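You operate a simulated robot arm through the tools that you are given. There is no shell and no other tool. Be economical: measure what you need, move in short steps, check, and stop when the job is done.

You run a simulated two-armed robot. Do the job below in one go: nothing can be reset, and whatever is moved stays where it is left.

JOB
Pick up the box that says "shaker" from the middle of the long bench with one hand, pass it to the other hand and put it on the top shelf of the grey rack. Set down upright: box.

Only the result counts: the job must be done as asked and must still hold three seconds after the hand-in. Knocking over, shifting, dropping, spilling or breaking anything else fails it.

ROBOT AND FRAMES
Two 7-joint arms with two-finger parallel grippers on one trunk, on a base that drives. Base frame: it is fixed to the floor where the robot stands at the start and does not move with it; the origin is under the middle of the robot, x ahead of it, y to its left, z up. Lengths are in m, angles in rad, forces in N, time in s.
The left shoulder is at the start at [0.02, 0.113, 1.222], the right one opposite. With the tool pointing down near the work surface each hand reaches from about 0.1 to 0.58 m from the robot's upright axis, wherever it stands, measured 20 degrees to its own side. Places, roughly: top shelf of the grey rack [3.9, 1, 0.9]. Payload 1.57 kg a hand.
The tool frame of a hand sits at the grasp point between the pads (the TCP): z along the fingers, y along the line on which they close. The tips reach 0.03 m beyond it. The gripper opens to 0.08 m. The fingers are 0.017 m wide and 0.012 m thick; the gripper's body (0.04 by 0.082 m) begins 0.08 m behind the TCP.
Orientation is that of the tool frame in the base frame, as [roll, pitch, yaw] about the fixed x, y, z axes, in that order (R = Rz(yaw) Ry(pitch) Rx(roll)). With the fingers straight down and closing along the base's y, the tool's x points along the base's -x, its y along +y and its z along -z.

CONTROLS
- The arms move only by the tool send_rows. It takes "left_steps", "right_steps" or both (then of equal length, played together; a hand with none holds still); each is a list of rows, each a list of 3 entries, a list of its own where there are three numbers: the closure in counts, from 0 (fully open) to 255 (shut), then the shift along the base's x, y, z in units of 200 mm (1.0 is 200 mm), then the turn, a rotation vector about the base's x, y, z in units of 180 degrees (1.0 is 180 degrees). In form: [[claw, [x, y, z], [rx, ry, rz]], ...]. A call has 1 to 20 rows; each row is the pose to reach, as a shift and turn from the pose commanded when the call began. A call with a number of a shift or a turn outside -1 to 1 is refused whole. A row lasts 0.2 s, in which the tool goes at most 0.05 m and 0.15 rad; a call with a longer step from one row to the next is refused whole, and so is a gripper value outside its range. A pose out of reach is approached as far as the arm can. The call stops where the force on the tool passes 40 N (or 10 N more than at its start, if that is more) or the arm is blocked; 0.2 s more then pass. The fingers move at their own pace (about 0.045 m/s each) and stop on an object; they squeeze with about 30 N. The grip force told is the motor's: it shows also when the fingers shut on nothing. Time passes only in rows, and 0.2 s behind the last, so rows that repeat a pose let the fingers close. It gives the time, the measured TCP pose, the force on the tool (base axes), the opening and the grip force at its end, in the units of the frame above (readings bear some noise), with the torque about the TCP (base axes, N m) and any sound that the robot's microphone picked up.
- Cameras (640 x 400 px; columns grow to the right, rows downward): "scene" is now at [0.0803, -0.0094, 1.3396]; the picture's right is [0.01, -1.00, 0.00], its down [-0.66, -0.00, -0.75] and it looks along [0.75, 0.00, -0.66] (base axes); focal length 296 px, centre (320, 200). "left" rides on the left gripper at [0.072, 0.007, -0.122] in its tool frame; the picture's right is [-0.09, 1.00, 0.00], its down [-0.84, -0.08, -0.54] and it looks along [-0.54, -0.05, 0.84] (tool axes); focal length 238 px, centre (320, 200). "right" rides on the right gripper at [0.072, -0.007, -0.122] in its tool frame; the picture's right is [0.09, 1.00, 0.00], its down [-0.84, 0.08, -0.54] and it looks along [-0.54, 0.05, 0.84] (tool axes); focal length 238 px, centre (320, 200). There is no depth. A picture from a camera that has moved, and an enlarged one, comes with that camera's place and axes in the base frame and with its lens. The place of the scene camera against the robot may be out by one fixed shift of up to 0.025 m in any direction.
- grab_frame(camera): a new picture of that camera. It takes no simulated time.
- move_column(by): slides the trunk up (or, below 0, down) by that many m; the arms and the scene camera ride with it, the base frame stays. It gives what a move gives, with no picture.
- base_move(legs): drives the robot by 1 to 6 legs, each [ahead, left, turn to the left] in m, m and rad, along the robot's own axes; the way and the turn of a leg run together, so that a leg with both is an arc; at most 1.5 m and 3.142 rad a leg. The arms and the cameras ride along, it lands a little off, and it stops where it bumps. It gives what a move gives.
- turn_head(pan, tilt): turns the head with the scene camera to pan (to the left, within 1.396 rad either way) and tilt (down, from -0.506 to 1.204), counted from straight ahead of the robot. It gives what a move gives.
- enlarge(camera, box): a new picture of the part [left, top, right, bottom] of that camera's present view, enlarged. It takes no simulated time.
- job_done(): hands the job in; it is judged then, once.

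Work in short steps. Places have to be worked out from the pictures, the camera data and where the tool is seen: move nearer, look again, correct. Check each grasp and each placing, and mend what went wrong. You have 120 turns and 100 pictures in all, those below and enlarged ones among them. Open the grippers and draw the arms clear of the work before you hand the job in, unless the task says otherwise; then end with one line.

The tools are called by a JSON object that holds its "api" and its "payload". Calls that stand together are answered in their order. send_rows: Moves the arms, as the interface text tells. Its arguments: {"type":"object","properties":{"left_steps":{"type":"array","items":{"type":"array"}},"right_steps":{"type":"array","items":{"type":"array"}}},"required":[]} The other tools are called the same way: move_column (by) slides the trunk up or down; base_move (legs) drives the base; turn_head (pan, tilt) turns the head that bears the scene camera; grab_frame (camera) takes a picture; enlarge (camera, box) takes an enlarged picture of a part of a camera's view; job_done () hands the job in.

At the start:

```text
clock: 0.0
left_ee_pos: [0.3893, 0.0998, 1.0559]
left_tool_rot: [-3.141, -0.001, 3.141]
left_contact_force: [0.2, 1.5, 0.0]
left_moment: [-0.03, 0.01, 0.0]
left_opening: 0.0802
left_gripper_force: 0.0
right_ee_pos: [0.3561, -0.1842, 0.9804]
right_tool_rot: [-3.14, 0.0, -3.142]
right_contact_force: [-1.1, -0.9, 0.2]
right_moment: [-0.01, -0.04, -0.01]
right_opening: 0.0801
right_gripper_force: 0.1
trunk travel left (down, up): [-0.275, 0.295]
robot x, y, heading: [0.0017, 0.0002, -0.003]
head pan, tilt: [0.005, 0.724]
```

scene: 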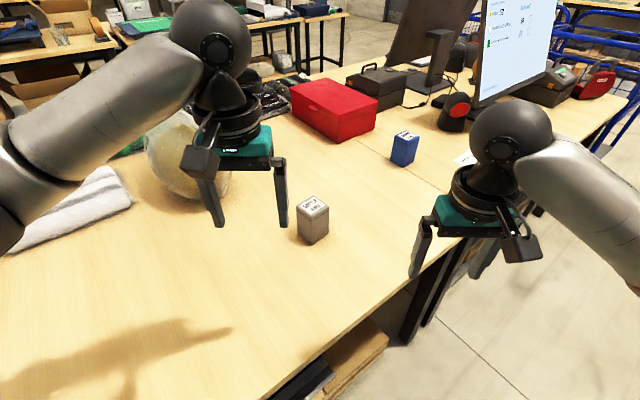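
right: 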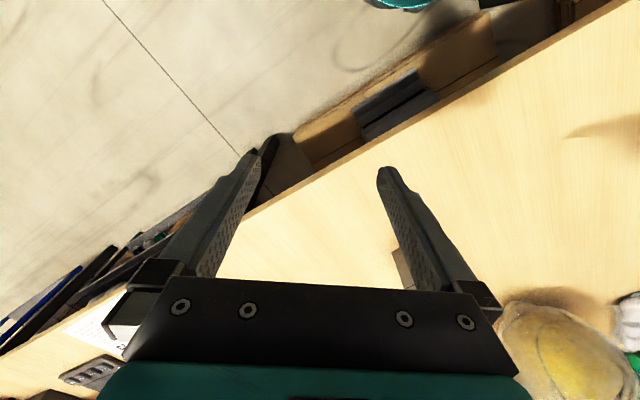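
left: 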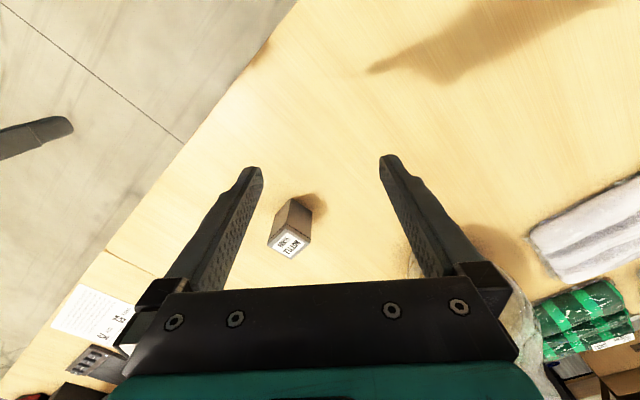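

Two small boxes are in view: a grey one and a blue one. I enlarge both to read the labels.

{"api": "enlarge", "payload": {"camera": "scene", "box": [280, 180, 350, 250]}}

{"api": "enlarge", "payload": {"camera": "scene", "box": [370, 115, 440, 175]}}

{"api": "enlarge", "payload": {"camera": "left", "box": [250, 180, 340, 270]}}

```text
5.71 times, centred on (315, 215) of scene
camera zoom: at [0.0803, -0.0094, 1.3396], right [0.01, -1.0, 0.0], down [-0.66, 0.0, -0.75], along [0.75, 0.0, -0.66], focal length 1691 px, centre (349, 114)
```

zoom: 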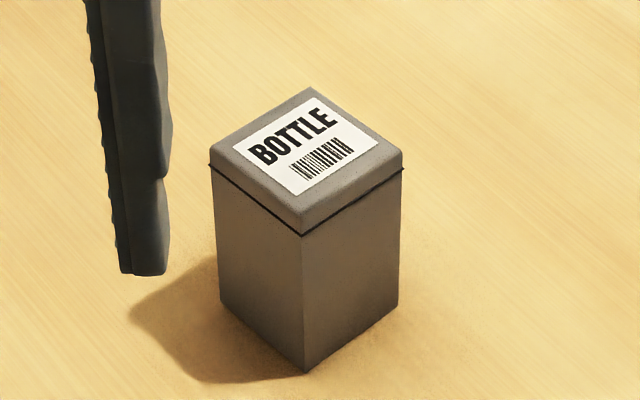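

```text
6.67 times, centred on (405, 145) of scene
camera zoom: at [0.0803, -0.0094, 1.3396], right [0.01, -1.0, 0.0], down [-0.66, 0.0, -0.75], along [0.75, 0.0, -0.66], focal length 1973 px, centre (-247, 567)
```

zoom: 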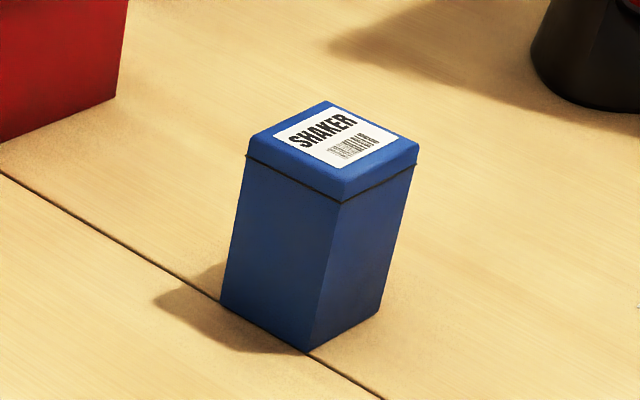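

```text
4.44 times, centred on (295, 225) of left
camera zoom: at [0.317, 0.1053, 1.1778], right [0.09, 1.0, 0.0], down [0.84, -0.08, 0.54], along [0.54, -0.05, -0.84], focal length 1059 px, centre (431, 89)
```

zoom: 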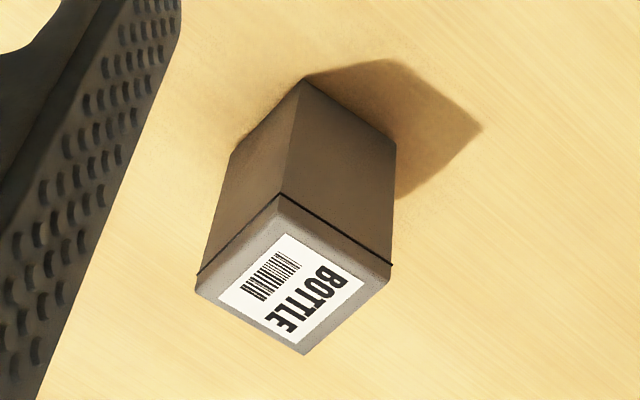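

The blue box is "shaker", at about (1.02, -0.32), top z about 0.81, turned about 45°. The bench edge runs diagonally. I look to the right and ahead before driving.

{"api": "turn_head", "payload": {"pan": -0.7, "tilt": 0.45}}

{"api": "grab_frame", "payload": {"camera": "scene"}}

{"api": "turn_head", "payload": {"pan": 0.2, "tilt": 0.15}}

{"api": "grab_frame", "payload": {"camera": "scene"}}

```text
clock: 1.1
left_ee_pos: [0.3883, 0.0989, 1.0563]
left_tool_rot: [-3.141, 0.002, -3.142]
left_contact_force: [-0.2, -0.4, 0.3]
left_moment: [0.02, 0.0, -0.02]
left_opening: 0.0798
left_gripper_force: 0.0
right_ee_pos: [0.3569, -0.1849, 0.9801]
right_tool_rot: [-3.14, 0.0, 3.141]
right_contact_force: [-0.3, 1.0, 0.2]
right_moment: [0.02, 0.0, 0.02]
right_opening: 0.0803
right_gripper_force: 0.1
trunk travel left (down, up): [-0.275, 0.295]
robot x, y, heading: [-0.0011, 0.0021, -0.002]
head pan, tilt: [-0.7, 0.45]
```

```text
93 pictures are left
camera scene: at [0.0668, -0.069, 1.3638], right [-0.64, -0.77, 0.0], down [-0.33, 0.28, -0.9], along [0.69, -0.58, -0.44], focal length 296 px, centre (320, 200)
```

scene: 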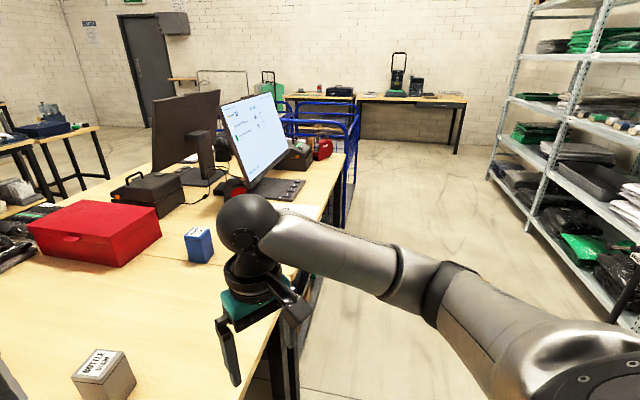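

```text
clock: 2.3
left_ee_pos: [0.3883, 0.0992, 1.0564]
left_tool_rot: [3.141, -0.001, 3.14]
left_contact_force: [0.2, -0.1, -0.7]
left_moment: [-0.03, 0.02, 0.01]
left_opening: 0.08
left_gripper_force: 0.1
right_ee_pos: [0.3552, -0.1841, 0.9807]
right_tool_rot: [-3.139, 0.002, -3.141]
right_contact_force: [0.5, -0.1, 0.6]
right_moment: [0.0, -0.06, 0.01]
right_opening: 0.0802
right_gripper_force: 0.1
trunk travel left (down, up): [-0.275, 0.295]
robot x, y, heading: [-0.0043, -0.0011, -0.001]
head pan, tilt: [0.201, 0.15]
```

```text
92 pictures are left
camera scene: at [0.0873, 0.0085, 1.3918], right [0.2, -0.98, 0.0], down [-0.15, -0.03, -0.99], along [0.97, 0.2, -0.15], focal length 296 px, centre (320, 200)
```

scene: 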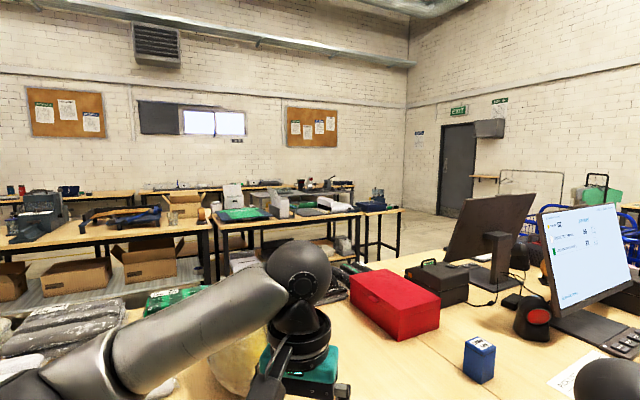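

I look for the grey rack near pixel (304, 191).

{"api": "enlarge", "payload": {"camera": "scene", "box": [200, 160, 420, 290]}}

{"api": "turn_head", "payload": {"pan": -0.2, "tilt": 0.3}}

{"api": "grab_frame", "payload": {"camera": "scene"}}

{"api": "turn_head", "payload": {"pan": 0.9, "tilt": 0.3}}

{"api": "grab_frame", "payload": {"camera": "scene"}}

```text
2.91 times, centred on (310, 225) of scene
camera zoom: at [0.0873, 0.0085, 1.3918], right [0.2, -0.98, 0.0], down [-0.15, -0.03, -0.99], along [0.97, 0.2, -0.15], focal length 861 px, centre (349, 127)
```

zoom: 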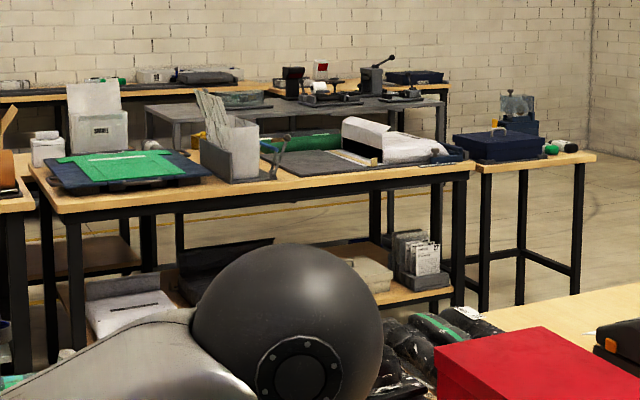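

```text
clock: 3.1
left_ee_pos: [0.3879, 0.0986, 1.0559]
left_tool_rot: [-3.141, 0.0, 3.141]
left_contact_force: [0.2, 0.2, -0.2]
left_moment: [0.01, 0.05, -0.01]
left_opening: 0.0796
left_gripper_force: 0.2
right_ee_pos: [0.3552, -0.1838, 0.9786]
right_tool_rot: [-3.139, 0.002, -3.141]
right_contact_force: [0.3, 0.1, -0.9]
right_moment: [0.01, 0.02, 0.01]
right_opening: 0.0804
right_gripper_force: 0.1
trunk travel left (down, up): [-0.275, 0.295]
robot x, y, heading: [-0.0007, 0.0013, -0.004]
head pan, tilt: [-0.201, 0.3]
```

```text
90 pictures are left
camera scene: at [0.0879, -0.0284, 1.3778], right [-0.2, -0.98, 0.0], down [-0.29, 0.06, -0.96], along [0.94, -0.19, -0.3], focal length 296 px, centre (320, 200)
```

scene: 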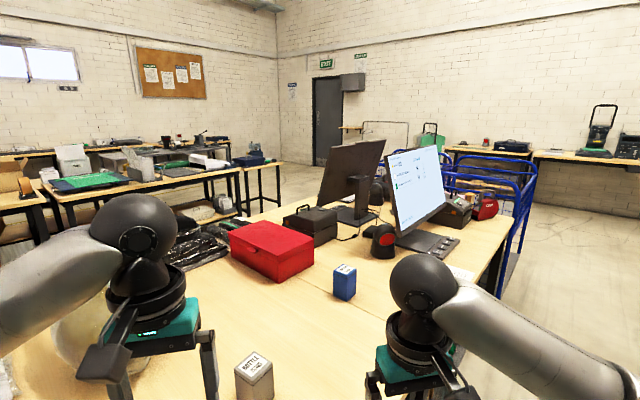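

```text
clock: 4.5
left_ee_pos: [0.388, 0.0997, 1.0559]
left_tool_rot: [-3.141, -0.001, 3.142]
left_contact_force: [0.2, 0.3, 0.5]
left_moment: [-0.01, -0.01, 0.01]
left_opening: 0.08
left_gripper_force: 0.0
right_ee_pos: [0.3573, -0.1839, 0.9792]
right_tool_rot: [-3.139, 0.001, -3.141]
right_contact_force: [-0.4, 0.7, 0.1]
right_moment: [0.02, 0.01, 0.03]
right_opening: 0.08
right_gripper_force: 0.2
trunk travel left (down, up): [-0.275, 0.295]
robot x, y, heading: [-0.0017, 0.0009, -0.002]
head pan, tilt: [0.901, 0.3]
```

```text
89 pictures are left
camera scene: at [0.0545, 0.0632, 1.3778], right [0.78, -0.62, 0.0], down [-0.18, -0.23, -0.96], along [0.59, 0.75, -0.3], focal length 296 px, centre (320, 200)
```

scene: 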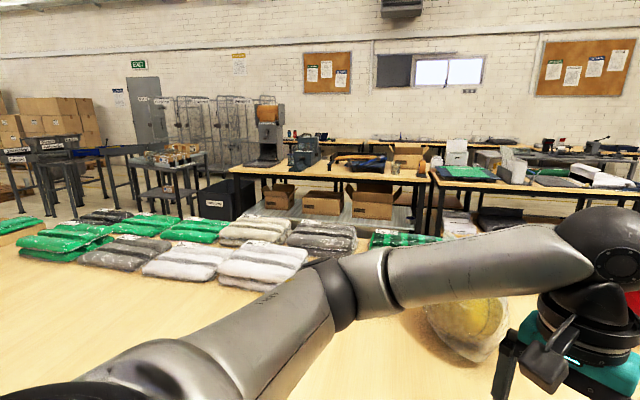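

The grey rack seems to be the grey table-height unit around (3.9, 1.0), beyond the far worktables. First I check how close my base is to the bench edge.

{"api": "turn_head", "payload": {"pan": 0.3, "tilt": 1.2}}

{"api": "grab_frame", "payload": {"camera": "scene"}}

{"api": "turn_head", "payload": {"pan": -1.0, "tilt": 1.0}}

{"api": "grab_frame", "payload": {"camera": "scene"}}

```text
clock: 5.7
left_ee_pos: [0.387, 0.0997, 1.0568]
left_tool_rot: [-3.14, 0.0, 3.141]
left_contact_force: [-0.2, 0.1, 0.0]
left_moment: [-0.03, 0.0, 0.02]
left_opening: 0.0799
left_gripper_force: 0.2
right_ee_pos: [0.3559, -0.1842, 0.9798]
right_tool_rot: [-3.141, 0.001, 3.14]
right_contact_force: [0.4, -0.5, 0.4]
right_moment: [0.03, -0.01, 0.01]
right_opening: 0.0802
right_gripper_force: 0.0
trunk travel left (down, up): [-0.275, 0.295]
robot x, y, heading: [0.0001, -0.0029, -0.002]
head pan, tilt: [0.3, 1.201]
```

```text
88 pictures are left
camera scene: at [0.0498, 0.0067, 1.3057], right [0.3, -0.96, 0.0], down [-0.89, -0.28, -0.36], along [0.35, 0.11, -0.93], focal length 296 px, centre (320, 200)
```

scene: 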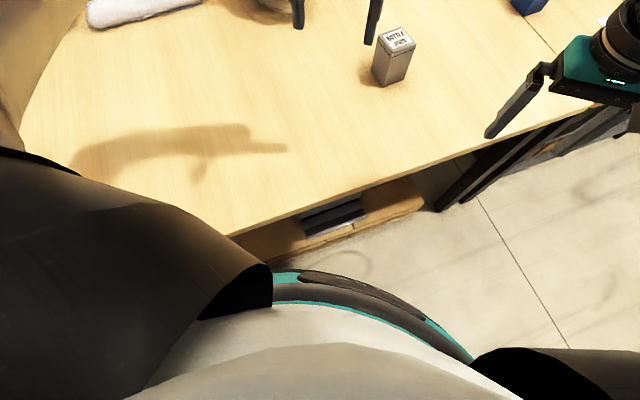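

```text
clock: 7.1
left_ee_pos: [0.3882, 0.0998, 1.056]
left_tool_rot: [3.141, 0.001, 3.141]
left_contact_force: [-1.0, 0.0, -0.4]
left_moment: [-0.02, 0.03, -0.03]
left_opening: 0.0801
left_gripper_force: 0.0
right_ee_pos: [0.3555, -0.1837, 0.9804]
right_tool_rot: [-3.14, 0.0, 3.141]
right_contact_force: [-0.4, -1.0, 0.9]
right_moment: [0.01, 0.0, 0.02]
right_opening: 0.0798
right_gripper_force: 0.0
trunk travel left (down, up): [-0.275, 0.295]
robot x, y, heading: [-0.0006, -0.0019, -0.003]
head pan, tilt: [-1.0, 1.0]
```

```text
87 pictures are left
camera scene: at [0.0341, -0.0685, 1.3183], right [-0.84, -0.54, 0.0], down [-0.46, 0.71, -0.54], along [0.29, -0.45, -0.84], focal length 296 px, centre (320, 200)
```

scene: 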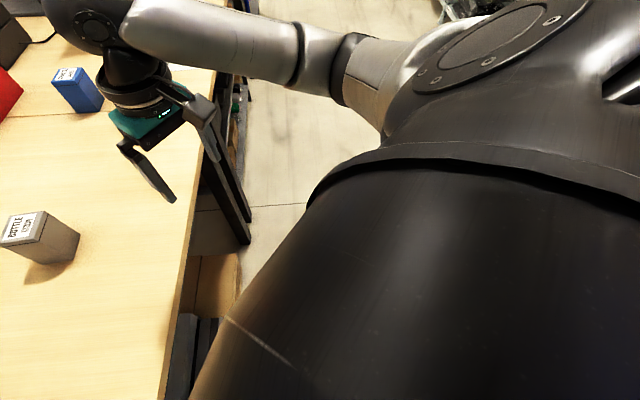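

The body's front reaches about 0.18 m ahead of the axis and the bench edge is about 0.25 m away. I back off, drive parallel to the bench, then turn to face it (heading about 0.65).

{"api": "base_move", "payload": {"legs": [[-0.237, -0.184, 0], [0.508, -0.656, 0], [0, 0, 0.655]]}}

{"api": "turn_head", "payload": {"pan": 0, "tilt": 0.75}}

{"api": "grab_frame", "payload": {"camera": "scene"}}

```text
clock: 14.9
left_ee_pos: [0.5209, -0.5182, 1.057]
left_tool_rot: [3.141, 0.0, -2.475]
left_contact_force: [-0.7, 0.1, -0.1]
left_moment: [0.0, -0.02, -0.01]
left_opening: 0.0801
left_gripper_force: 0.0
right_ee_pos: [0.6713, -0.7587, 0.9787]
right_tool_rot: [-3.139, 0.0, -2.475]
right_contact_force: [-0.1, -0.2, -0.8]
right_moment: [-0.03, 0.01, 0.01]
right_opening: 0.0799
right_gripper_force: 0.1
trunk travel left (down, up): [-0.275, 0.295]
robot x, y, heading: [0.2759, -0.8405, 0.666]
head pan, tilt: [-1.0, 1.0]
```

```text
clock: 16.2
left_ee_pos: [0.5214, -0.5174, 1.0566]
left_tool_rot: [-3.14, -0.002, -2.476]
left_contact_force: [0.1, 0.0, -1.1]
left_moment: [-0.03, 0.01, 0.0]
left_opening: 0.0799
left_gripper_force: 0.1
right_ee_pos: [0.671, -0.7593, 0.9798]
right_tool_rot: [-3.14, 0.001, -2.474]
right_contact_force: [0.3, -0.8, 0.9]
right_moment: [0.0, 0.01, -0.02]
right_opening: 0.08
right_gripper_force: 0.2
trunk travel left (down, up): [-0.275, 0.295]
robot x, y, heading: [0.2807, -0.8337, 0.667]
head pan, tilt: [0.0, 0.75]
```

```text
86 pictures are left
camera scene: at [0.3372, -0.7877, 1.3374], right [0.62, -0.79, 0.0], down [-0.54, -0.42, -0.73], along [0.58, 0.45, -0.68], focal length 296 px, centre (320, 200)
```

scene: 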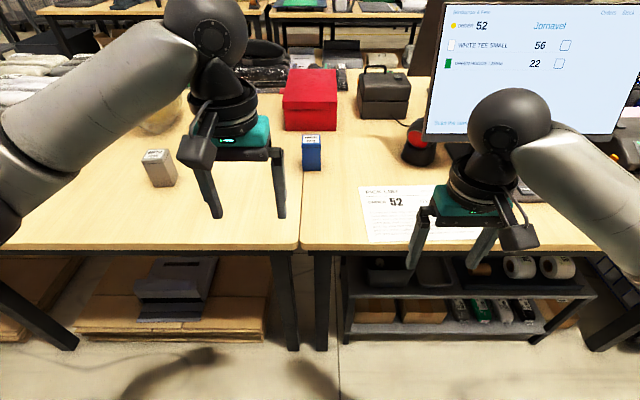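

I'm square to the bench now. The shaker box is about 0.56 m from the axis once I advance 0.30 m; I also shift left a little so that it lies slightly right of centre.

{"api": "base_move", "payload": {"legs": [[0.3, 0.08, 0]]}}

{"api": "turn_head", "payload": {"pan": 0, "tilt": 1.0}}

{"api": "grab_frame", "payload": {"camera": "scene"}}

{"api": "grab_frame", "payload": {"camera": "left"}}

{"api": "grab_frame", "payload": {"camera": "right"}}

```text
clock: 18.3
left_ee_pos: [0.7023, -0.2725, 1.0559]
left_tool_rot: [-3.141, 0.0, -2.472]
left_contact_force: [1.0, 1.1, 0.2]
left_moment: [0.01, 0.0, 0.0]
left_opening: 0.0803
left_gripper_force: 0.0
right_ee_pos: [0.854, -0.5149, 0.9803]
right_tool_rot: [-3.14, -0.001, -2.473]
right_contact_force: [0.2, 0.3, 0.7]
right_moment: [-0.02, 0.03, -0.01]
right_opening: 0.0801
right_gripper_force: 0.0
trunk travel left (down, up): [-0.275, 0.295]
robot x, y, heading: [0.46, -0.591, 0.672]
head pan, tilt: [0.0, 0.75]
```

```text
clock: 19.1
left_ee_pos: [0.703, -0.2729, 1.0559]
left_tool_rot: [3.14, 0.001, -2.471]
left_contact_force: [-0.6, 0.0, 0.4]
left_moment: [0.0, 0.0, -0.02]
left_opening: 0.0799
left_gripper_force: 0.1
right_ee_pos: [0.8536, -0.5161, 0.9815]
right_tool_rot: [-3.139, -0.001, -2.472]
right_contact_force: [-0.6, -0.4, 0.0]
right_moment: [0.03, 0.0, 0.01]
right_opening: 0.08
right_gripper_force: 0.0
trunk travel left (down, up): [-0.275, 0.295]
robot x, y, heading: [0.4601, -0.5933, 0.662]
head pan, tilt: [0.0, 1.0]
```

```text
85 pictures are left
camera scene: at [0.509, -0.5527, 1.3183], right [0.62, -0.78, 0.0], down [-0.66, -0.52, -0.54], along [0.42, 0.34, -0.84], focal length 296 px, centre (320, 200)
```

scene: 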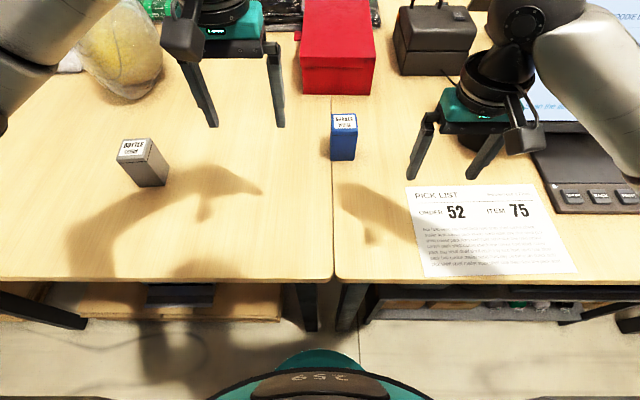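

```text
84 pictures are left
camera left: at [0.6428, -0.3133, 1.1777], right [-0.55, 0.84, 0.0], down [0.7, 0.46, 0.54], along [0.45, 0.3, -0.84], focal length 238 px, centre (320, 200)
```

left: 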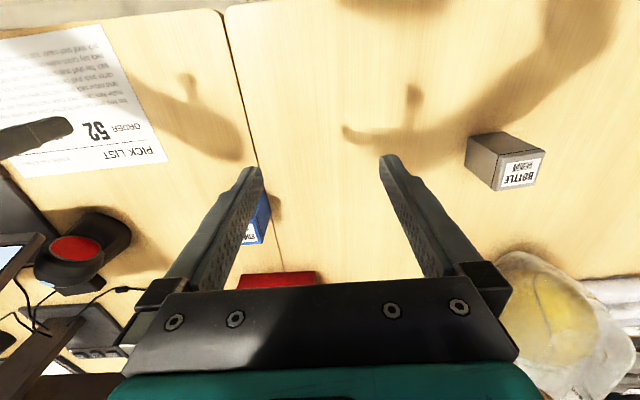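

```text
83 pictures are left
camera right: at [0.8016, -0.5653, 1.1013], right [-0.69, 0.72, 0.0], down [0.61, 0.58, 0.54], along [0.39, 0.37, -0.84], focal length 238 px, centre (320, 200)
```

right: 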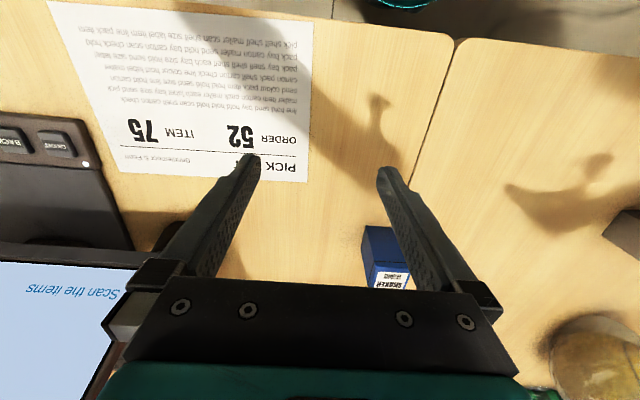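

The box is seen by the scene and right cameras. I enlarge both for triangulation.

{"api": "enlarge", "payload": {"camera": "scene", "box": [315, 100, 375, 170]}}

{"api": "enlarge", "payload": {"camera": "right", "box": [340, 210, 440, 300]}}

```text
5.71 times, centred on (345, 135) of scene
camera zoom: at [0.509, -0.5527, 1.3183], right [0.62, -0.78, 0.0], down [-0.66, -0.52, -0.54], along [0.42, 0.34, -0.84], focal length 1691 px, centre (177, 571)
```

zoom: 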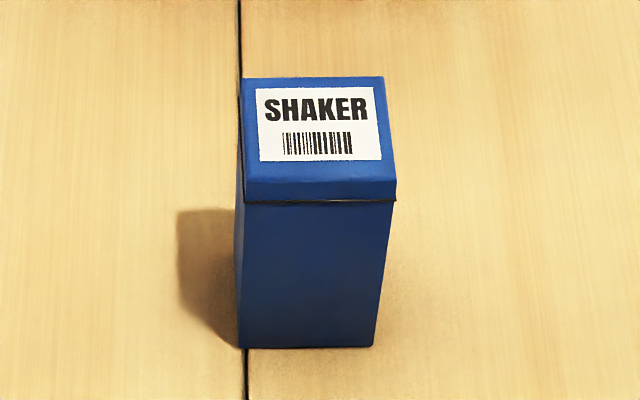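

```text
4.44 times, centred on (390, 255) of right
camera zoom: at [0.8016, -0.5653, 1.1013], right [-0.69, 0.72, 0.0], down [0.61, 0.58, 0.54], along [0.39, 0.37, -0.84], focal length 1059 px, centre (9, -44)
```

zoom: 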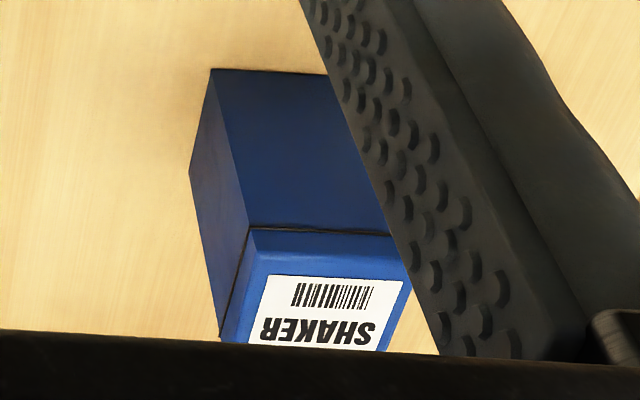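

The box is about 0.062 m square, about 0.105 m tall and square to me, roughly 0.61 m ahead. I advance 0.05 m more, then turn the right hand to point left and 35° down, with the left hand raised out of the way.

{"api": "base_move", "payload": {"legs": [[0.05, 0, 0]]}}

{"api": "send_rows", "payload": {"right_steps": [[0, [-0.02, 0.03, 0.03], [0.0258, -0.003, 0.0352]], [0, [-0.04, 0.06, 0.06], [0.0515, -0.006, 0.0704]], [0, [-0.06, 0.09, 0.09], [0.0773, -0.009, 0.1056]], [0, [-0.08, 0.12, 0.12], [0.103, -0.0121, 0.1408]], [0, [-0.1, 0.15, 0.15], [0.1288, -0.0151, 0.176]], [0, [-0.12, 0.18, 0.18], [0.1545, -0.0181, 0.2112]], [0, [-0.13, 0.2, 0.2], [0.1803, -0.0211, 0.2465]], [0, [-0.14, 0.22, 0.22], [0.206, -0.0241, 0.2817]], [0, [-0.15, 0.22, 0.24], [0.2318, -0.0271, 0.3169]], [0, [-0.16, 0.22, 0.25], [0.2575, -0.0302, 0.3521]], [0, [-0.16, 0.22, 0.25], [0.2833, -0.0332, 0.3873]], [0, [-0.16, 0.22, 0.25], [0.309, -0.0362, 0.4225]], [0, [-0.16, 0.22, 0.25], [0.3348, -0.0392, 0.4577]], [0, [-0.16, 0.22, 0.25], [0.3348, -0.0392, 0.4577]]], "left_steps": [[0, [-0.05, 0.0, 0.1], [0, 0, 0]], [0, [-0.1, 0.0, 0.2], [0, 0, 0]], [0, [-0.15, 0.05, 0.3], [0, 0, 0]], [0, [-0.2, 0.1, 0.4], [0, 0, 0]], [0, [-0.25, 0.15, 0.5], [0, 0, 0]], [0, [-0.3, 0.2, 0.6], [0, 0, 0]], [0, [-0.3, 0.2, 0.7], [0, 0, 0]], [0, [-0.3, 0.2, 0.8], [0, 0, 0]], [0, [-0.3, 0.2, 0.8], [0, 0, 0]], [0, [-0.3, 0.2, 0.8], [0, 0, 0]], [0, [-0.3, 0.2, 0.8], [0, 0, 0]], [0, [-0.3, 0.2, 0.8], [0, 0, 0]], [0, [-0.3, 0.2, 0.8], [0, 0, 0]], [0, [-0.3, 0.2, 0.8], [0, 0, 0]]]}}

{"api": "grab_frame", "payload": {"camera": "scene"}}

```text
clock: 20.0
left_ee_pos: [0.7418, -0.2415, 1.0551]
left_tool_rot: [3.141, -0.001, -2.472]
left_contact_force: [0.5, 0.3, 0.3]
left_moment: [-0.01, 0.02, 0.01]
left_opening: 0.0801
left_gripper_force: 0.0
right_ee_pos: [0.8929, -0.4844, 0.9788]
right_tool_rot: [-3.14, 0.0, -2.468]
right_contact_force: [0.3, 0.5, -0.1]
right_moment: [-0.03, -0.03, -0.01]
right_opening: 0.0799
right_gripper_force: 0.0
trunk travel left (down, up): [-0.275, 0.295]
robot x, y, heading: [0.4989, -0.5622, 0.669]
head pan, tilt: [0.0, 1.0]
```

```text
clock: 23.0
left_ee_pos: [0.681, -0.2017, 1.2146]
left_tool_rot: [3.141, -0.001, -2.473]
left_contact_force: [0.4, -0.1, 0.5]
left_moment: [0.01, -0.01, -0.03]
left_opening: 0.0802
left_gripper_force: 0.1
right_ee_pos: [0.8593, -0.4406, 1.0296]
right_tool_rot: [-3.137, 0.962, -0.895]
right_contact_force: [-0.2, 0.3, -0.4]
right_moment: [-0.01, -0.01, -0.04]
right_opening: 0.0801
right_gripper_force: 0.0
trunk travel left (down, up): [-0.275, 0.295]
robot x, y, heading: [0.5023, -0.5626, 0.671]
head pan, tilt: [0.0, 1.0]
```

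```text
80 pictures are left
camera scene: at [0.5477, -0.522, 1.3183], right [0.62, -0.78, 0.0], down [-0.66, -0.52, -0.54], along [0.42, 0.34, -0.84], focal length 296 px, centre (320, 200)
```

scene: 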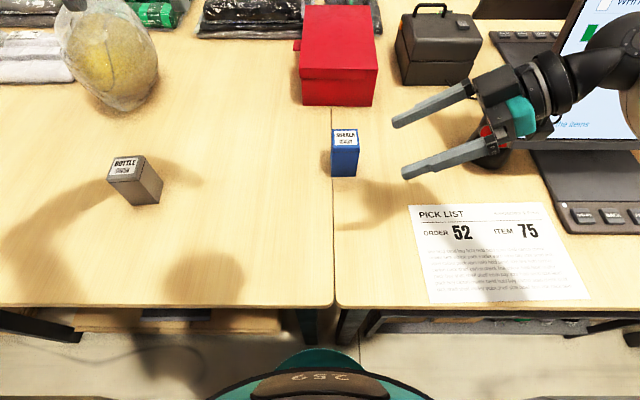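

The right hand is now pointing left and down as planned. I lower the trunk 0.2 m so the arm reaches further, then look with the right-hand camera.

{"api": "move_column", "payload": {"by": -0.2}}

{"api": "grab_frame", "payload": {"camera": "right"}}

{"api": "turn_head", "payload": {"pan": -0.1, "tilt": 0.7}}

{"api": "grab_frame", "payload": {"camera": "scene"}}

```text
clock: 25.1
left_ee_pos: [0.6806, -0.202, 1.0151]
left_tool_rot: [-3.142, 0.0, -2.471]
left_contact_force: [0.3, 0.4, 0.2]
left_moment: [0.01, -0.01, -0.01]
left_opening: 0.0798
left_gripper_force: 0.0
right_ee_pos: [0.8611, -0.4402, 0.8308]
right_tool_rot: [-3.137, 0.963, -0.897]
right_contact_force: [-0.4, 0.1, -0.1]
right_moment: [0.02, -0.04, 0.01]
right_opening: 0.08
right_gripper_force: 0.0
trunk travel left (down, up): [-0.075, 0.495]
robot x, y, heading: [0.4984, -0.5577, 0.668]
head pan, tilt: [0.0, 1.0]
```

```text
79 pictures are left
camera right: at [0.9538, -0.5469, 0.8405], right [-0.75, -0.66, -0.08], down [-0.08, -0.02, 1.0], along [-0.66, 0.75, -0.04], focal length 238 px, centre (320, 200)
```

right: 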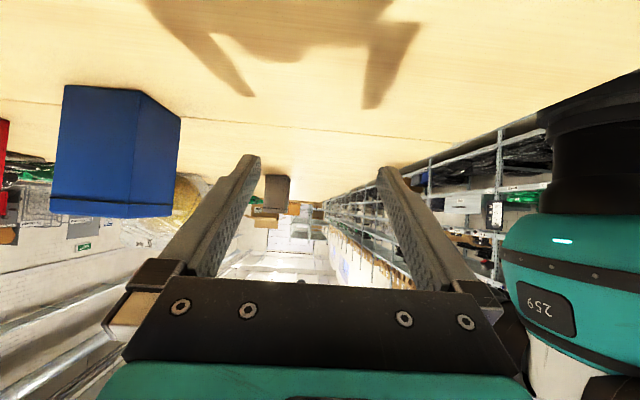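

```text
clock: 25.9
left_ee_pos: [0.6799, -0.2009, 1.0145]
left_tool_rot: [3.141, 0.0, -2.471]
left_contact_force: [-0.5, -0.9, 0.7]
left_moment: [0.02, 0.0, 0.0]
left_opening: 0.0801
left_gripper_force: 0.3
right_ee_pos: [0.8596, -0.441, 0.83]
right_tool_rot: [-3.135, 0.963, -0.898]
right_contact_force: [0.5, 0.2, -0.4]
right_moment: [0.0, -0.01, -0.04]
right_opening: 0.08
right_gripper_force: 0.2
trunk travel left (down, up): [-0.075, 0.495]
robot x, y, heading: [0.4971, -0.5629, 0.673]
head pan, tilt: [-0.099, 0.7]
```

```text
78 pictures are left
camera scene: at [0.5647, -0.5193, 1.1416], right [0.54, -0.84, 0.0], down [-0.54, -0.35, -0.76], along [0.64, 0.41, -0.64], focal length 296 px, centre (320, 200)
```

scene: 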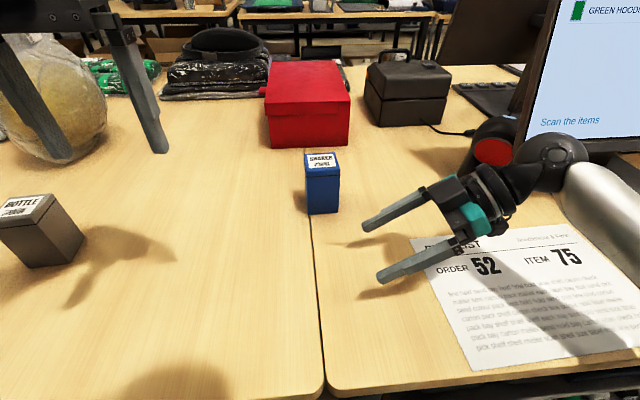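

The black-red scanner stands close to where the right wrist would go, so a sideways approach is risky. Instead I turn the hand to point forward and down (wrist on my side), short of the box.

{"api": "send_rows", "payload": {"right_steps": [[0, [0.007, 0.032, 0], [0, 0, -0.0417]], [0, [0.013, 0.063, 0], [0, 0, -0.0833]], [0, [0.02, 0.095, 0], [0, 0, -0.125]], [0, [0.027, 0.127, 0], [0, 0, -0.1667]], [0, [0.033, 0.158, 0], [0, 0, -0.2083]], [0, [0.04, 0.19, 0], [0, 0, -0.25]], [0, [0.047, 0.222, 0], [0, 0, -0.2917]], [0, [0.053, 0.253, 0], [0, 0, -0.3333]], [0, [0.06, 0.285, 0], [0, 0, -0.375]], [0, [0.067, 0.317, 0], [0, 0, -0.4167]], [0, [0.073, 0.348, 0], [0, 0, -0.4583]], [0, [0.08, 0.38, 0], [0, 0, -0.5]], [0, [0.08, 0.38, 0], [0, 0, -0.5]]]}}

{"api": "grab_frame", "payload": {"camera": "right"}}

{"api": "grab_frame", "payload": {"camera": "scene"}}

```text
clock: 28.8
left_ee_pos: [0.6818, -0.2018, 1.0153]
left_tool_rot: [-3.141, -0.001, -2.471]
left_contact_force: [0.1, 0.3, -0.1]
left_moment: [0.0, 0.0, 0.0]
left_opening: 0.08
left_gripper_force: 0.0
right_ee_pos: [0.877, -0.365, 0.8309]
right_tool_rot: [-3.137, 0.959, -2.469]
right_contact_force: [0.2, -0.5, -0.4]
right_moment: [0.01, 0.02, 0.01]
right_opening: 0.0797
right_gripper_force: 0.1
trunk travel left (down, up): [-0.075, 0.495]
robot x, y, heading: [0.5019, -0.5615, 0.669]
head pan, tilt: [-0.099, 0.7]
```

```text
77 pictures are left
camera right: at [0.7695, -0.4567, 0.8411], right [-0.66, 0.75, -0.08], down [-0.02, 0.08, 1.0], along [0.75, 0.66, -0.04], focal length 238 px, centre (320, 200)
```

right: 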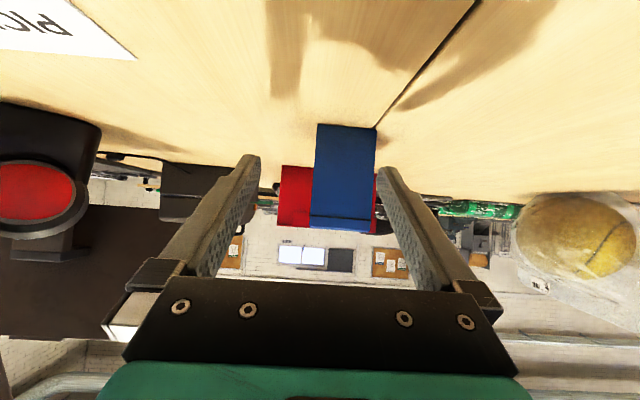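

```text
76 pictures are left
camera scene: at [0.5646, -0.5193, 1.1417], right [0.54, -0.84, 0.0], down [-0.54, -0.35, -0.76], along [0.64, 0.41, -0.64], focal length 296 px, centre (320, 200)
```

scene: 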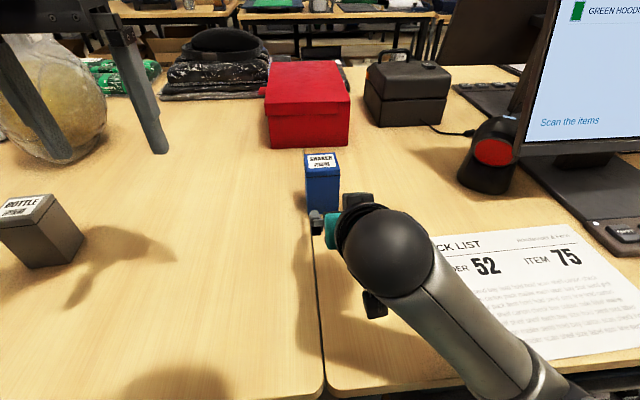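

The forward-pointing approach looks clear. Triangulating my right-camera views puts the bench top near z 0.758 and the box front about 8 cm ahead of the TCP, 2.8 cm to its left. I align sideways and edge closer.

{"api": "send_rows", "payload": {"right_steps": [[0, [0.012, 0.1, -0.04], [0, 0, 0]], [0, [0.023, 0.197, -0.08], [0, 0, 0]], [0, [0.023, 0.197, -0.08], [0, 0, 0]]]}}

{"api": "grab_frame", "payload": {"camera": "right"}}

```text
clock: 29.6
left_ee_pos: [0.6781, -0.2053, 1.0164]
left_tool_rot: [3.14, 0.003, -2.471]
left_contact_force: [-0.3, -0.5, -0.3]
left_moment: [0.06, -0.05, -0.02]
left_opening: 0.0799
left_gripper_force: 0.0
right_ee_pos: [0.8803, -0.3301, 0.8135]
right_tool_rot: [-3.135, 0.964, -2.472]
right_contact_force: [2.4, -3.4, -1.2]
right_moment: [0.36, -0.03, 0.42]
right_opening: 0.0799
right_gripper_force: 0.1
trunk travel left (down, up): [-0.075, 0.495]
robot x, y, heading: [0.501, -0.5619, 0.67]
head pan, tilt: [-0.099, 0.7]
```

```text
75 pictures are left
camera right: at [0.7734, -0.422, 0.8242], right [-0.66, 0.75, -0.08], down [-0.02, 0.08, 1.0], along [0.75, 0.66, -0.04], focal length 238 px, centre (320, 200)
```

right: 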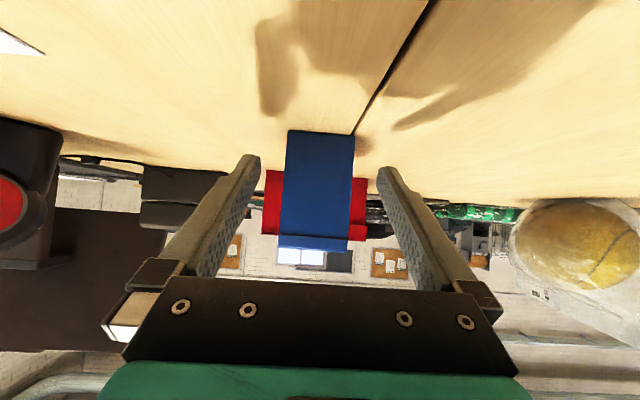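

The right hand feels about 4 N sideways and stopped slightly short, so something touches. I look before moving on.

{"api": "turn_head", "payload": {"pan": 0.0, "tilt": 1.1}}

{"api": "grab_frame", "payload": {"camera": "scene"}}

{"api": "grab_frame", "payload": {"camera": "left"}}

```text
clock: 30.4
left_ee_pos: [0.6777, -0.2054, 1.0161]
left_tool_rot: [3.14, 0.004, -2.47]
left_contact_force: [0.0, -0.3, 0.5]
left_moment: [-0.02, 0.02, -0.03]
left_opening: 0.08
left_gripper_force: 0.0
right_ee_pos: [0.8792, -0.33, 0.8144]
right_tool_rot: [-3.134, 0.963, -2.468]
right_contact_force: [-0.5, -0.2, 1.3]
right_moment: [0.01, 0.03, -0.02]
right_opening: 0.0801
right_gripper_force: 0.0
trunk travel left (down, up): [-0.075, 0.495]
robot x, y, heading: [0.4988, -0.5581, 0.675]
head pan, tilt: [0.0, 1.1]
```

```text
74 pictures are left
camera scene: at [0.5395, -0.5301, 1.1121], right [0.62, -0.78, 0.0], down [-0.7, -0.55, -0.46], along [0.36, 0.29, -0.89], focal length 296 px, centre (320, 200)
```

scene: 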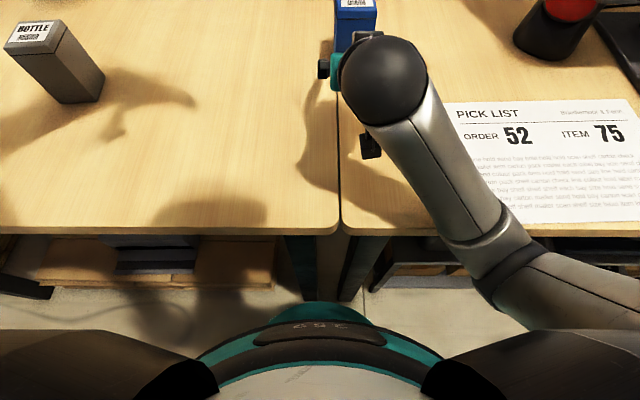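

```text
73 pictures are left
camera left: at [0.6177, -0.2463, 1.1378], right [-0.55, 0.84, 0.0], down [0.7, 0.46, 0.55], along [0.46, 0.3, -0.84], focal length 238 px, centre (320, 200)
```

left: 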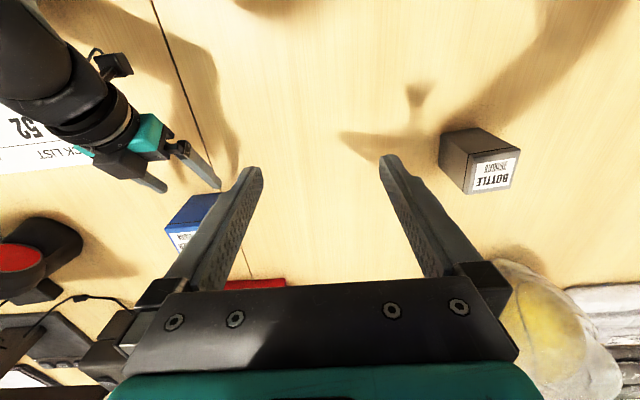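

The force was transient and is gone; alignment with the box is good (front face n ≈ 0.55, bench ≈ 0.755). I advance 9.4 cm around the box at about 4 cm above the bench.

{"api": "send_rows", "payload": {"right_steps": [[0, [0.0, 0.0, -0.08], [0, 0, 0]], [0, [0.074, 0.058, -0.08], [0, 0, 0]], [0, [0.147, 0.117, -0.08], [0, 0, 0]], [0, [0.221, 0.175, -0.08], [0, 0, 0]], [0, [0.295, 0.234, -0.08], [0, 0, 0]], [0, [0.3685, 0.292, -0.08], [0, 0, 0]], [0, [0.3685, 0.292, -0.08], [0, 0, 0]]]}}

{"api": "grab_frame", "payload": {"camera": "right"}}

{"api": "turn_head", "payload": {"pan": 0.0, "tilt": 0.75}}

{"api": "grab_frame", "payload": {"camera": "scene"}}

```text
clock: 32.2
left_ee_pos: [0.6642, -0.2181, 1.0231]
left_tool_rot: [-3.141, 0.021, -2.478]
left_contact_force: [0.0, -0.8, 0.5]
left_moment: [0.07, 0.04, 0.0]
left_opening: 0.0798
left_gripper_force: 0.0
right_ee_pos: [0.9456, -0.2885, 0.8055]
right_tool_rot: [-3.117, 0.982, -2.469]
right_contact_force: [0.1, 0.0, 0.6]
right_moment: [-0.01, 0.04, 0.0]
right_opening: 0.08
right_gripper_force: 0.0
trunk travel left (down, up): [-0.075, 0.495]
robot x, y, heading: [0.4966, -0.5678, 0.665]
head pan, tilt: [0.0, 1.1]
stopped in row 7 (right hand): the arm was blocked; the commanded pose is now the measured one
```

```text
72 pictures are left
camera right: at [0.8379, -0.3795, 0.8133], right [-0.65, 0.76, -0.09], down [-0.04, 0.08, 1.0], along [0.76, 0.65, -0.02], focal length 238 px, centre (320, 200)
```

right: 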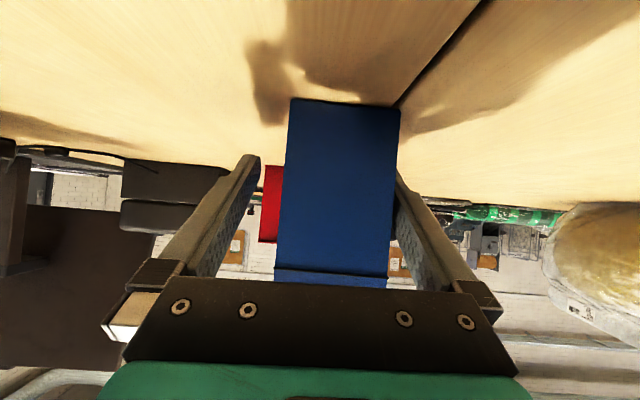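

```text
clock: 33.0
left_ee_pos: [0.6642, -0.2173, 1.0226]
left_tool_rot: [3.141, 0.024, -2.476]
left_contact_force: [0.1, -0.6, -0.2]
left_moment: [-0.02, 0.02, 0.03]
left_opening: 0.08
left_gripper_force: 0.0
right_ee_pos: [0.9449, -0.2871, 0.8057]
right_tool_rot: [-3.117, 0.983, -2.461]
right_contact_force: [-1.0, -0.2, 0.1]
right_moment: [-0.02, -0.02, 0.03]
right_opening: 0.08
right_gripper_force: 0.0
trunk travel left (down, up): [-0.075, 0.495]
robot x, y, heading: [0.4985, -0.5615, 0.663]
head pan, tilt: [0.0, 0.75]
```

```text
71 pictures are left
camera scene: at [0.5374, -0.5306, 1.1402], right [0.62, -0.79, 0.0], down [-0.52, -0.41, -0.75], along [0.59, 0.46, -0.66], focal length 296 px, centre (320, 200)
```

scene: 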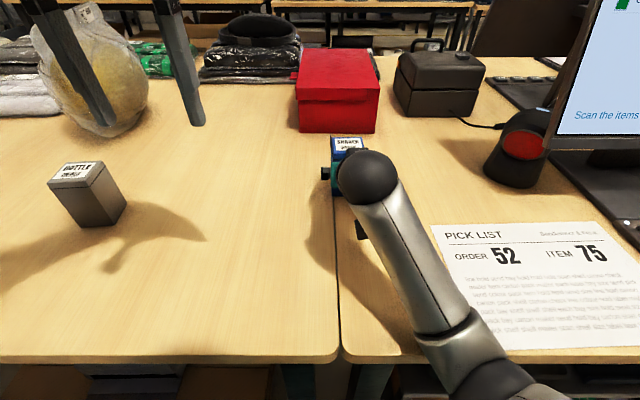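

The hand force is zero but the whole robot leans back about 0.02 rad: the elbow or forearm is evidently pressing on the bench edge with the trunk this low. I retreat, then raise the trunk and come in with the elbow higher.

{"api": "send_rows", "payload": {"right_steps": [[0, [-0.078, -0.062, 0.0], [0, 0, 0]], [0, [-0.157, -0.124, 0.0], [0, 0, 0]], [0, [-0.235, -0.186, 0.0], [0, 0, 0]], [0, [-0.314, -0.248, 0.02], [0, 0, 0]], [0, [-0.392, -0.31, 0.1], [0, 0, 0]], [0, [-0.392, -0.31, 0.2], [0, 0, 0]], [0, [-0.392, -0.31, 0.2], [0, 0, 0]]]}}

{"api": "grab_frame", "payload": {"camera": "scene"}}

```text
clock: 34.6
left_ee_pos: [0.6811, -0.2034, 1.015]
left_tool_rot: [3.142, 0.001, -2.475]
left_contact_force: [0.3, 0.3, 1.0]
left_moment: [-0.03, 0.0, -0.06]
left_opening: 0.0798
left_gripper_force: 0.1
right_ee_pos: [0.8783, -0.3363, 0.8299]
right_tool_rot: [-3.119, 0.952, -2.462]
right_contact_force: [0.0, -0.5, 0.4]
right_moment: [0.0, -0.04, -0.01]
right_opening: 0.0803
right_gripper_force: 0.1
trunk travel left (down, up): [-0.075, 0.495]
robot x, y, heading: [0.4968, -0.5591, 0.67]
head pan, tilt: [0.0, 0.75]
```

```text
70 pictures are left
camera scene: at [0.5578, -0.5146, 1.1371], right [0.62, -0.79, 0.0], down [-0.54, -0.42, -0.73], along [0.57, 0.45, -0.68], focal length 296 px, centre (320, 200)
```

scene: 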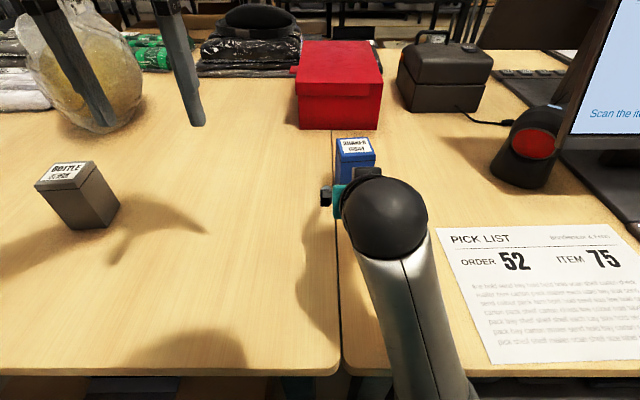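

The lean is gone and nothing appears disturbed. I raise the trunk back by 0.2 m, then lower only the hand.

{"api": "move_column", "payload": {"by": 0.2}}

{"api": "send_rows", "payload": {"right_steps": [[0, [0, 0, -0.2], [0, 0, 0]], [0, [0, 0, -0.4], [0, 0, 0]], [0, [0, 0, -0.6], [0, 0, 0]], [0, [0, 0, -0.8], [0, 0, 0]], [0, [0, 0, -1.0], [0, 0, 0]], [0, [0, 0, -1.0], [0, 0, 0]]]}}

{"api": "grab_frame", "payload": {"camera": "scene"}}

{"api": "grab_frame", "payload": {"camera": "right"}}

```text
clock: 36.8
left_ee_pos: [0.6811, -0.2036, 1.2149]
left_tool_rot: [-3.141, 0.001, -2.474]
left_contact_force: [0.5, -0.7, 0.1]
left_moment: [0.02, 0.01, 0.0]
left_opening: 0.0799
left_gripper_force: 0.0
right_ee_pos: [0.8785, -0.3362, 1.0295]
right_tool_rot: [-3.118, 0.954, -2.463]
right_contact_force: [0.4, 0.6, 0.5]
right_moment: [0.03, 0.0, 0.0]
right_opening: 0.0799
right_gripper_force: 0.1
trunk travel left (down, up): [-0.275, 0.295]
robot x, y, heading: [0.4974, -0.5656, 0.665]
head pan, tilt: [0.0, 0.75]
```

```text
clock: 38.2
left_ee_pos: [0.6815, -0.2036, 1.2147]
left_tool_rot: [-3.14, 0.001, -2.474]
left_contact_force: [0.0, -1.0, -0.5]
left_moment: [0.0, 0.01, 0.01]
left_opening: 0.08
left_gripper_force: 0.0
right_ee_pos: [0.8784, -0.3362, 0.8293]
right_tool_rot: [-3.122, 0.953, -2.466]
right_contact_force: [0.4, -1.0, 0.1]
right_moment: [0.02, 0.0, 0.0]
right_opening: 0.0799
right_gripper_force: 0.0
trunk travel left (down, up): [-0.275, 0.295]
robot x, y, heading: [0.5027, -0.5609, 0.665]
head pan, tilt: [0.0, 0.75]
```

```text
69 pictures are left
camera scene: at [0.5578, -0.5147, 1.3374], right [0.62, -0.79, 0.0], down [-0.54, -0.42, -0.73], along [0.57, 0.45, -0.68], focal length 296 px, centre (320, 200)
```

scene: 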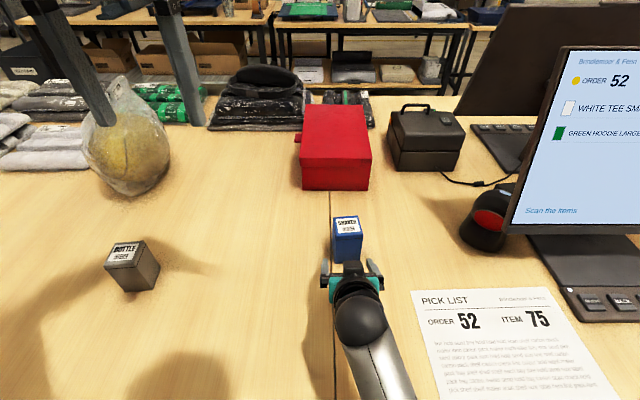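

```text
68 pictures are left
camera right: at [0.771, -0.428, 0.8413], right [-0.65, 0.75, -0.09], down [-0.02, 0.1, 0.99], along [0.76, 0.65, -0.05], focal length 238 px, centre (320, 200)
```

right: 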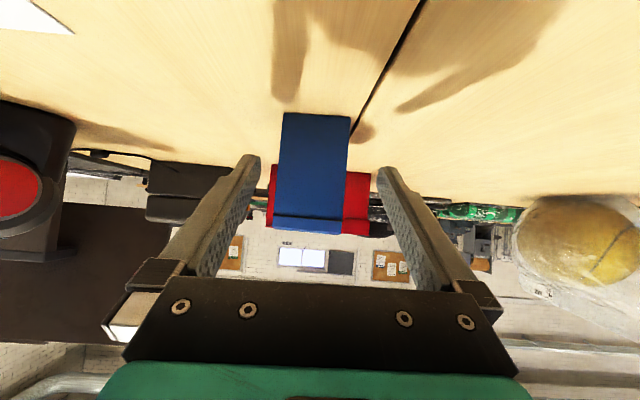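

Box is about 6 mm right of the finger midline and its front about 7 cm ahead of the TCP. Lower 3 cm, correct sideways and advance.

{"api": "send_rows", "payload": {"right_steps": [[0, [0.018, -0.023, -0.155], [0, 0, 0]], [0, [0.095, 0.038, -0.155], [0, 0, 0]], [0, [0.172, 0.098, -0.155], [0, 0, 0]], [0, [0.249, 0.159, -0.155], [0, 0, 0]], [0, [0.326, 0.22, -0.155], [0, 0, 0]], [0, [0.4025, 0.281, -0.155], [0, 0, 0]], [0, [0.4025, 0.281, -0.155], [0, 0, 0]]]}}

{"api": "grab_frame", "payload": {"camera": "right"}}

{"api": "grab_frame", "payload": {"camera": "scene"}}

```text
clock: 39.8
left_ee_pos: [0.6806, -0.2057, 1.2154]
left_tool_rot: [3.141, 0.002, -2.475]
left_contact_force: [-0.1, 0.7, 0.3]
left_moment: [-0.01, 0.01, 0.02]
left_opening: 0.0802
left_gripper_force: 0.1
right_ee_pos: [0.9719, -0.3049, 0.7865]
right_tool_rot: [-3.032, 0.938, -2.402]
right_contact_force: [-9.9, -9.6, 15.5]
right_moment: [0.41, 0.41, 0.49]
right_opening: 0.0779
right_gripper_force: 0.2
trunk travel left (down, up): [-0.275, 0.295]
robot x, y, heading: [0.4982, -0.5614, 0.663]
head pan, tilt: [0.0, 0.75]
```

```text
67 pictures are left
camera right: at [0.8626, -0.3955, 0.8006], right [-0.64, 0.75, -0.14], down [-0.04, 0.14, 0.99], along [0.77, 0.64, -0.06], focal length 238 px, centre (320, 200)
```

right: 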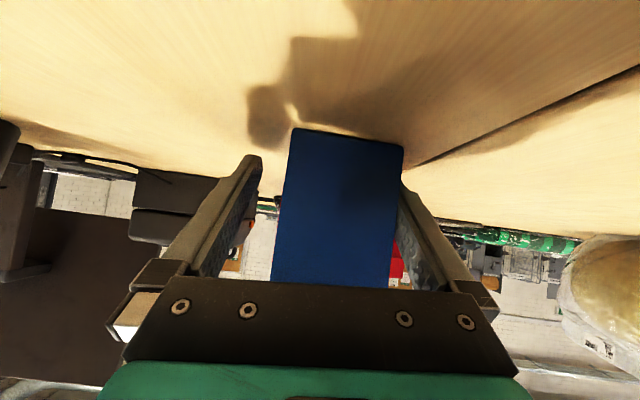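

```text
66 pictures are left
camera scene: at [0.5559, -0.5162, 1.3376], right [0.62, -0.79, 0.0], down [-0.54, -0.42, -0.73], along [0.58, 0.45, -0.68], focal length 296 px, centre (320, 200)
```

scene: 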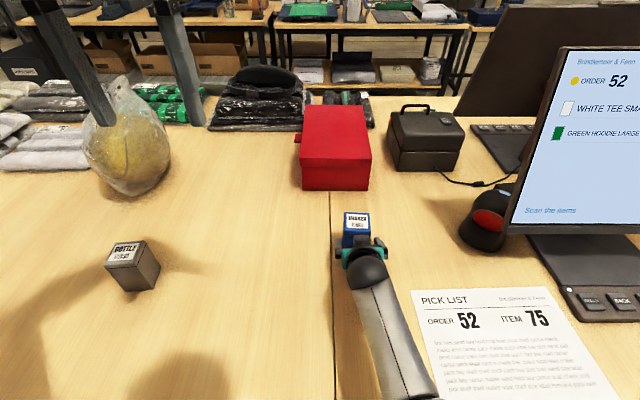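

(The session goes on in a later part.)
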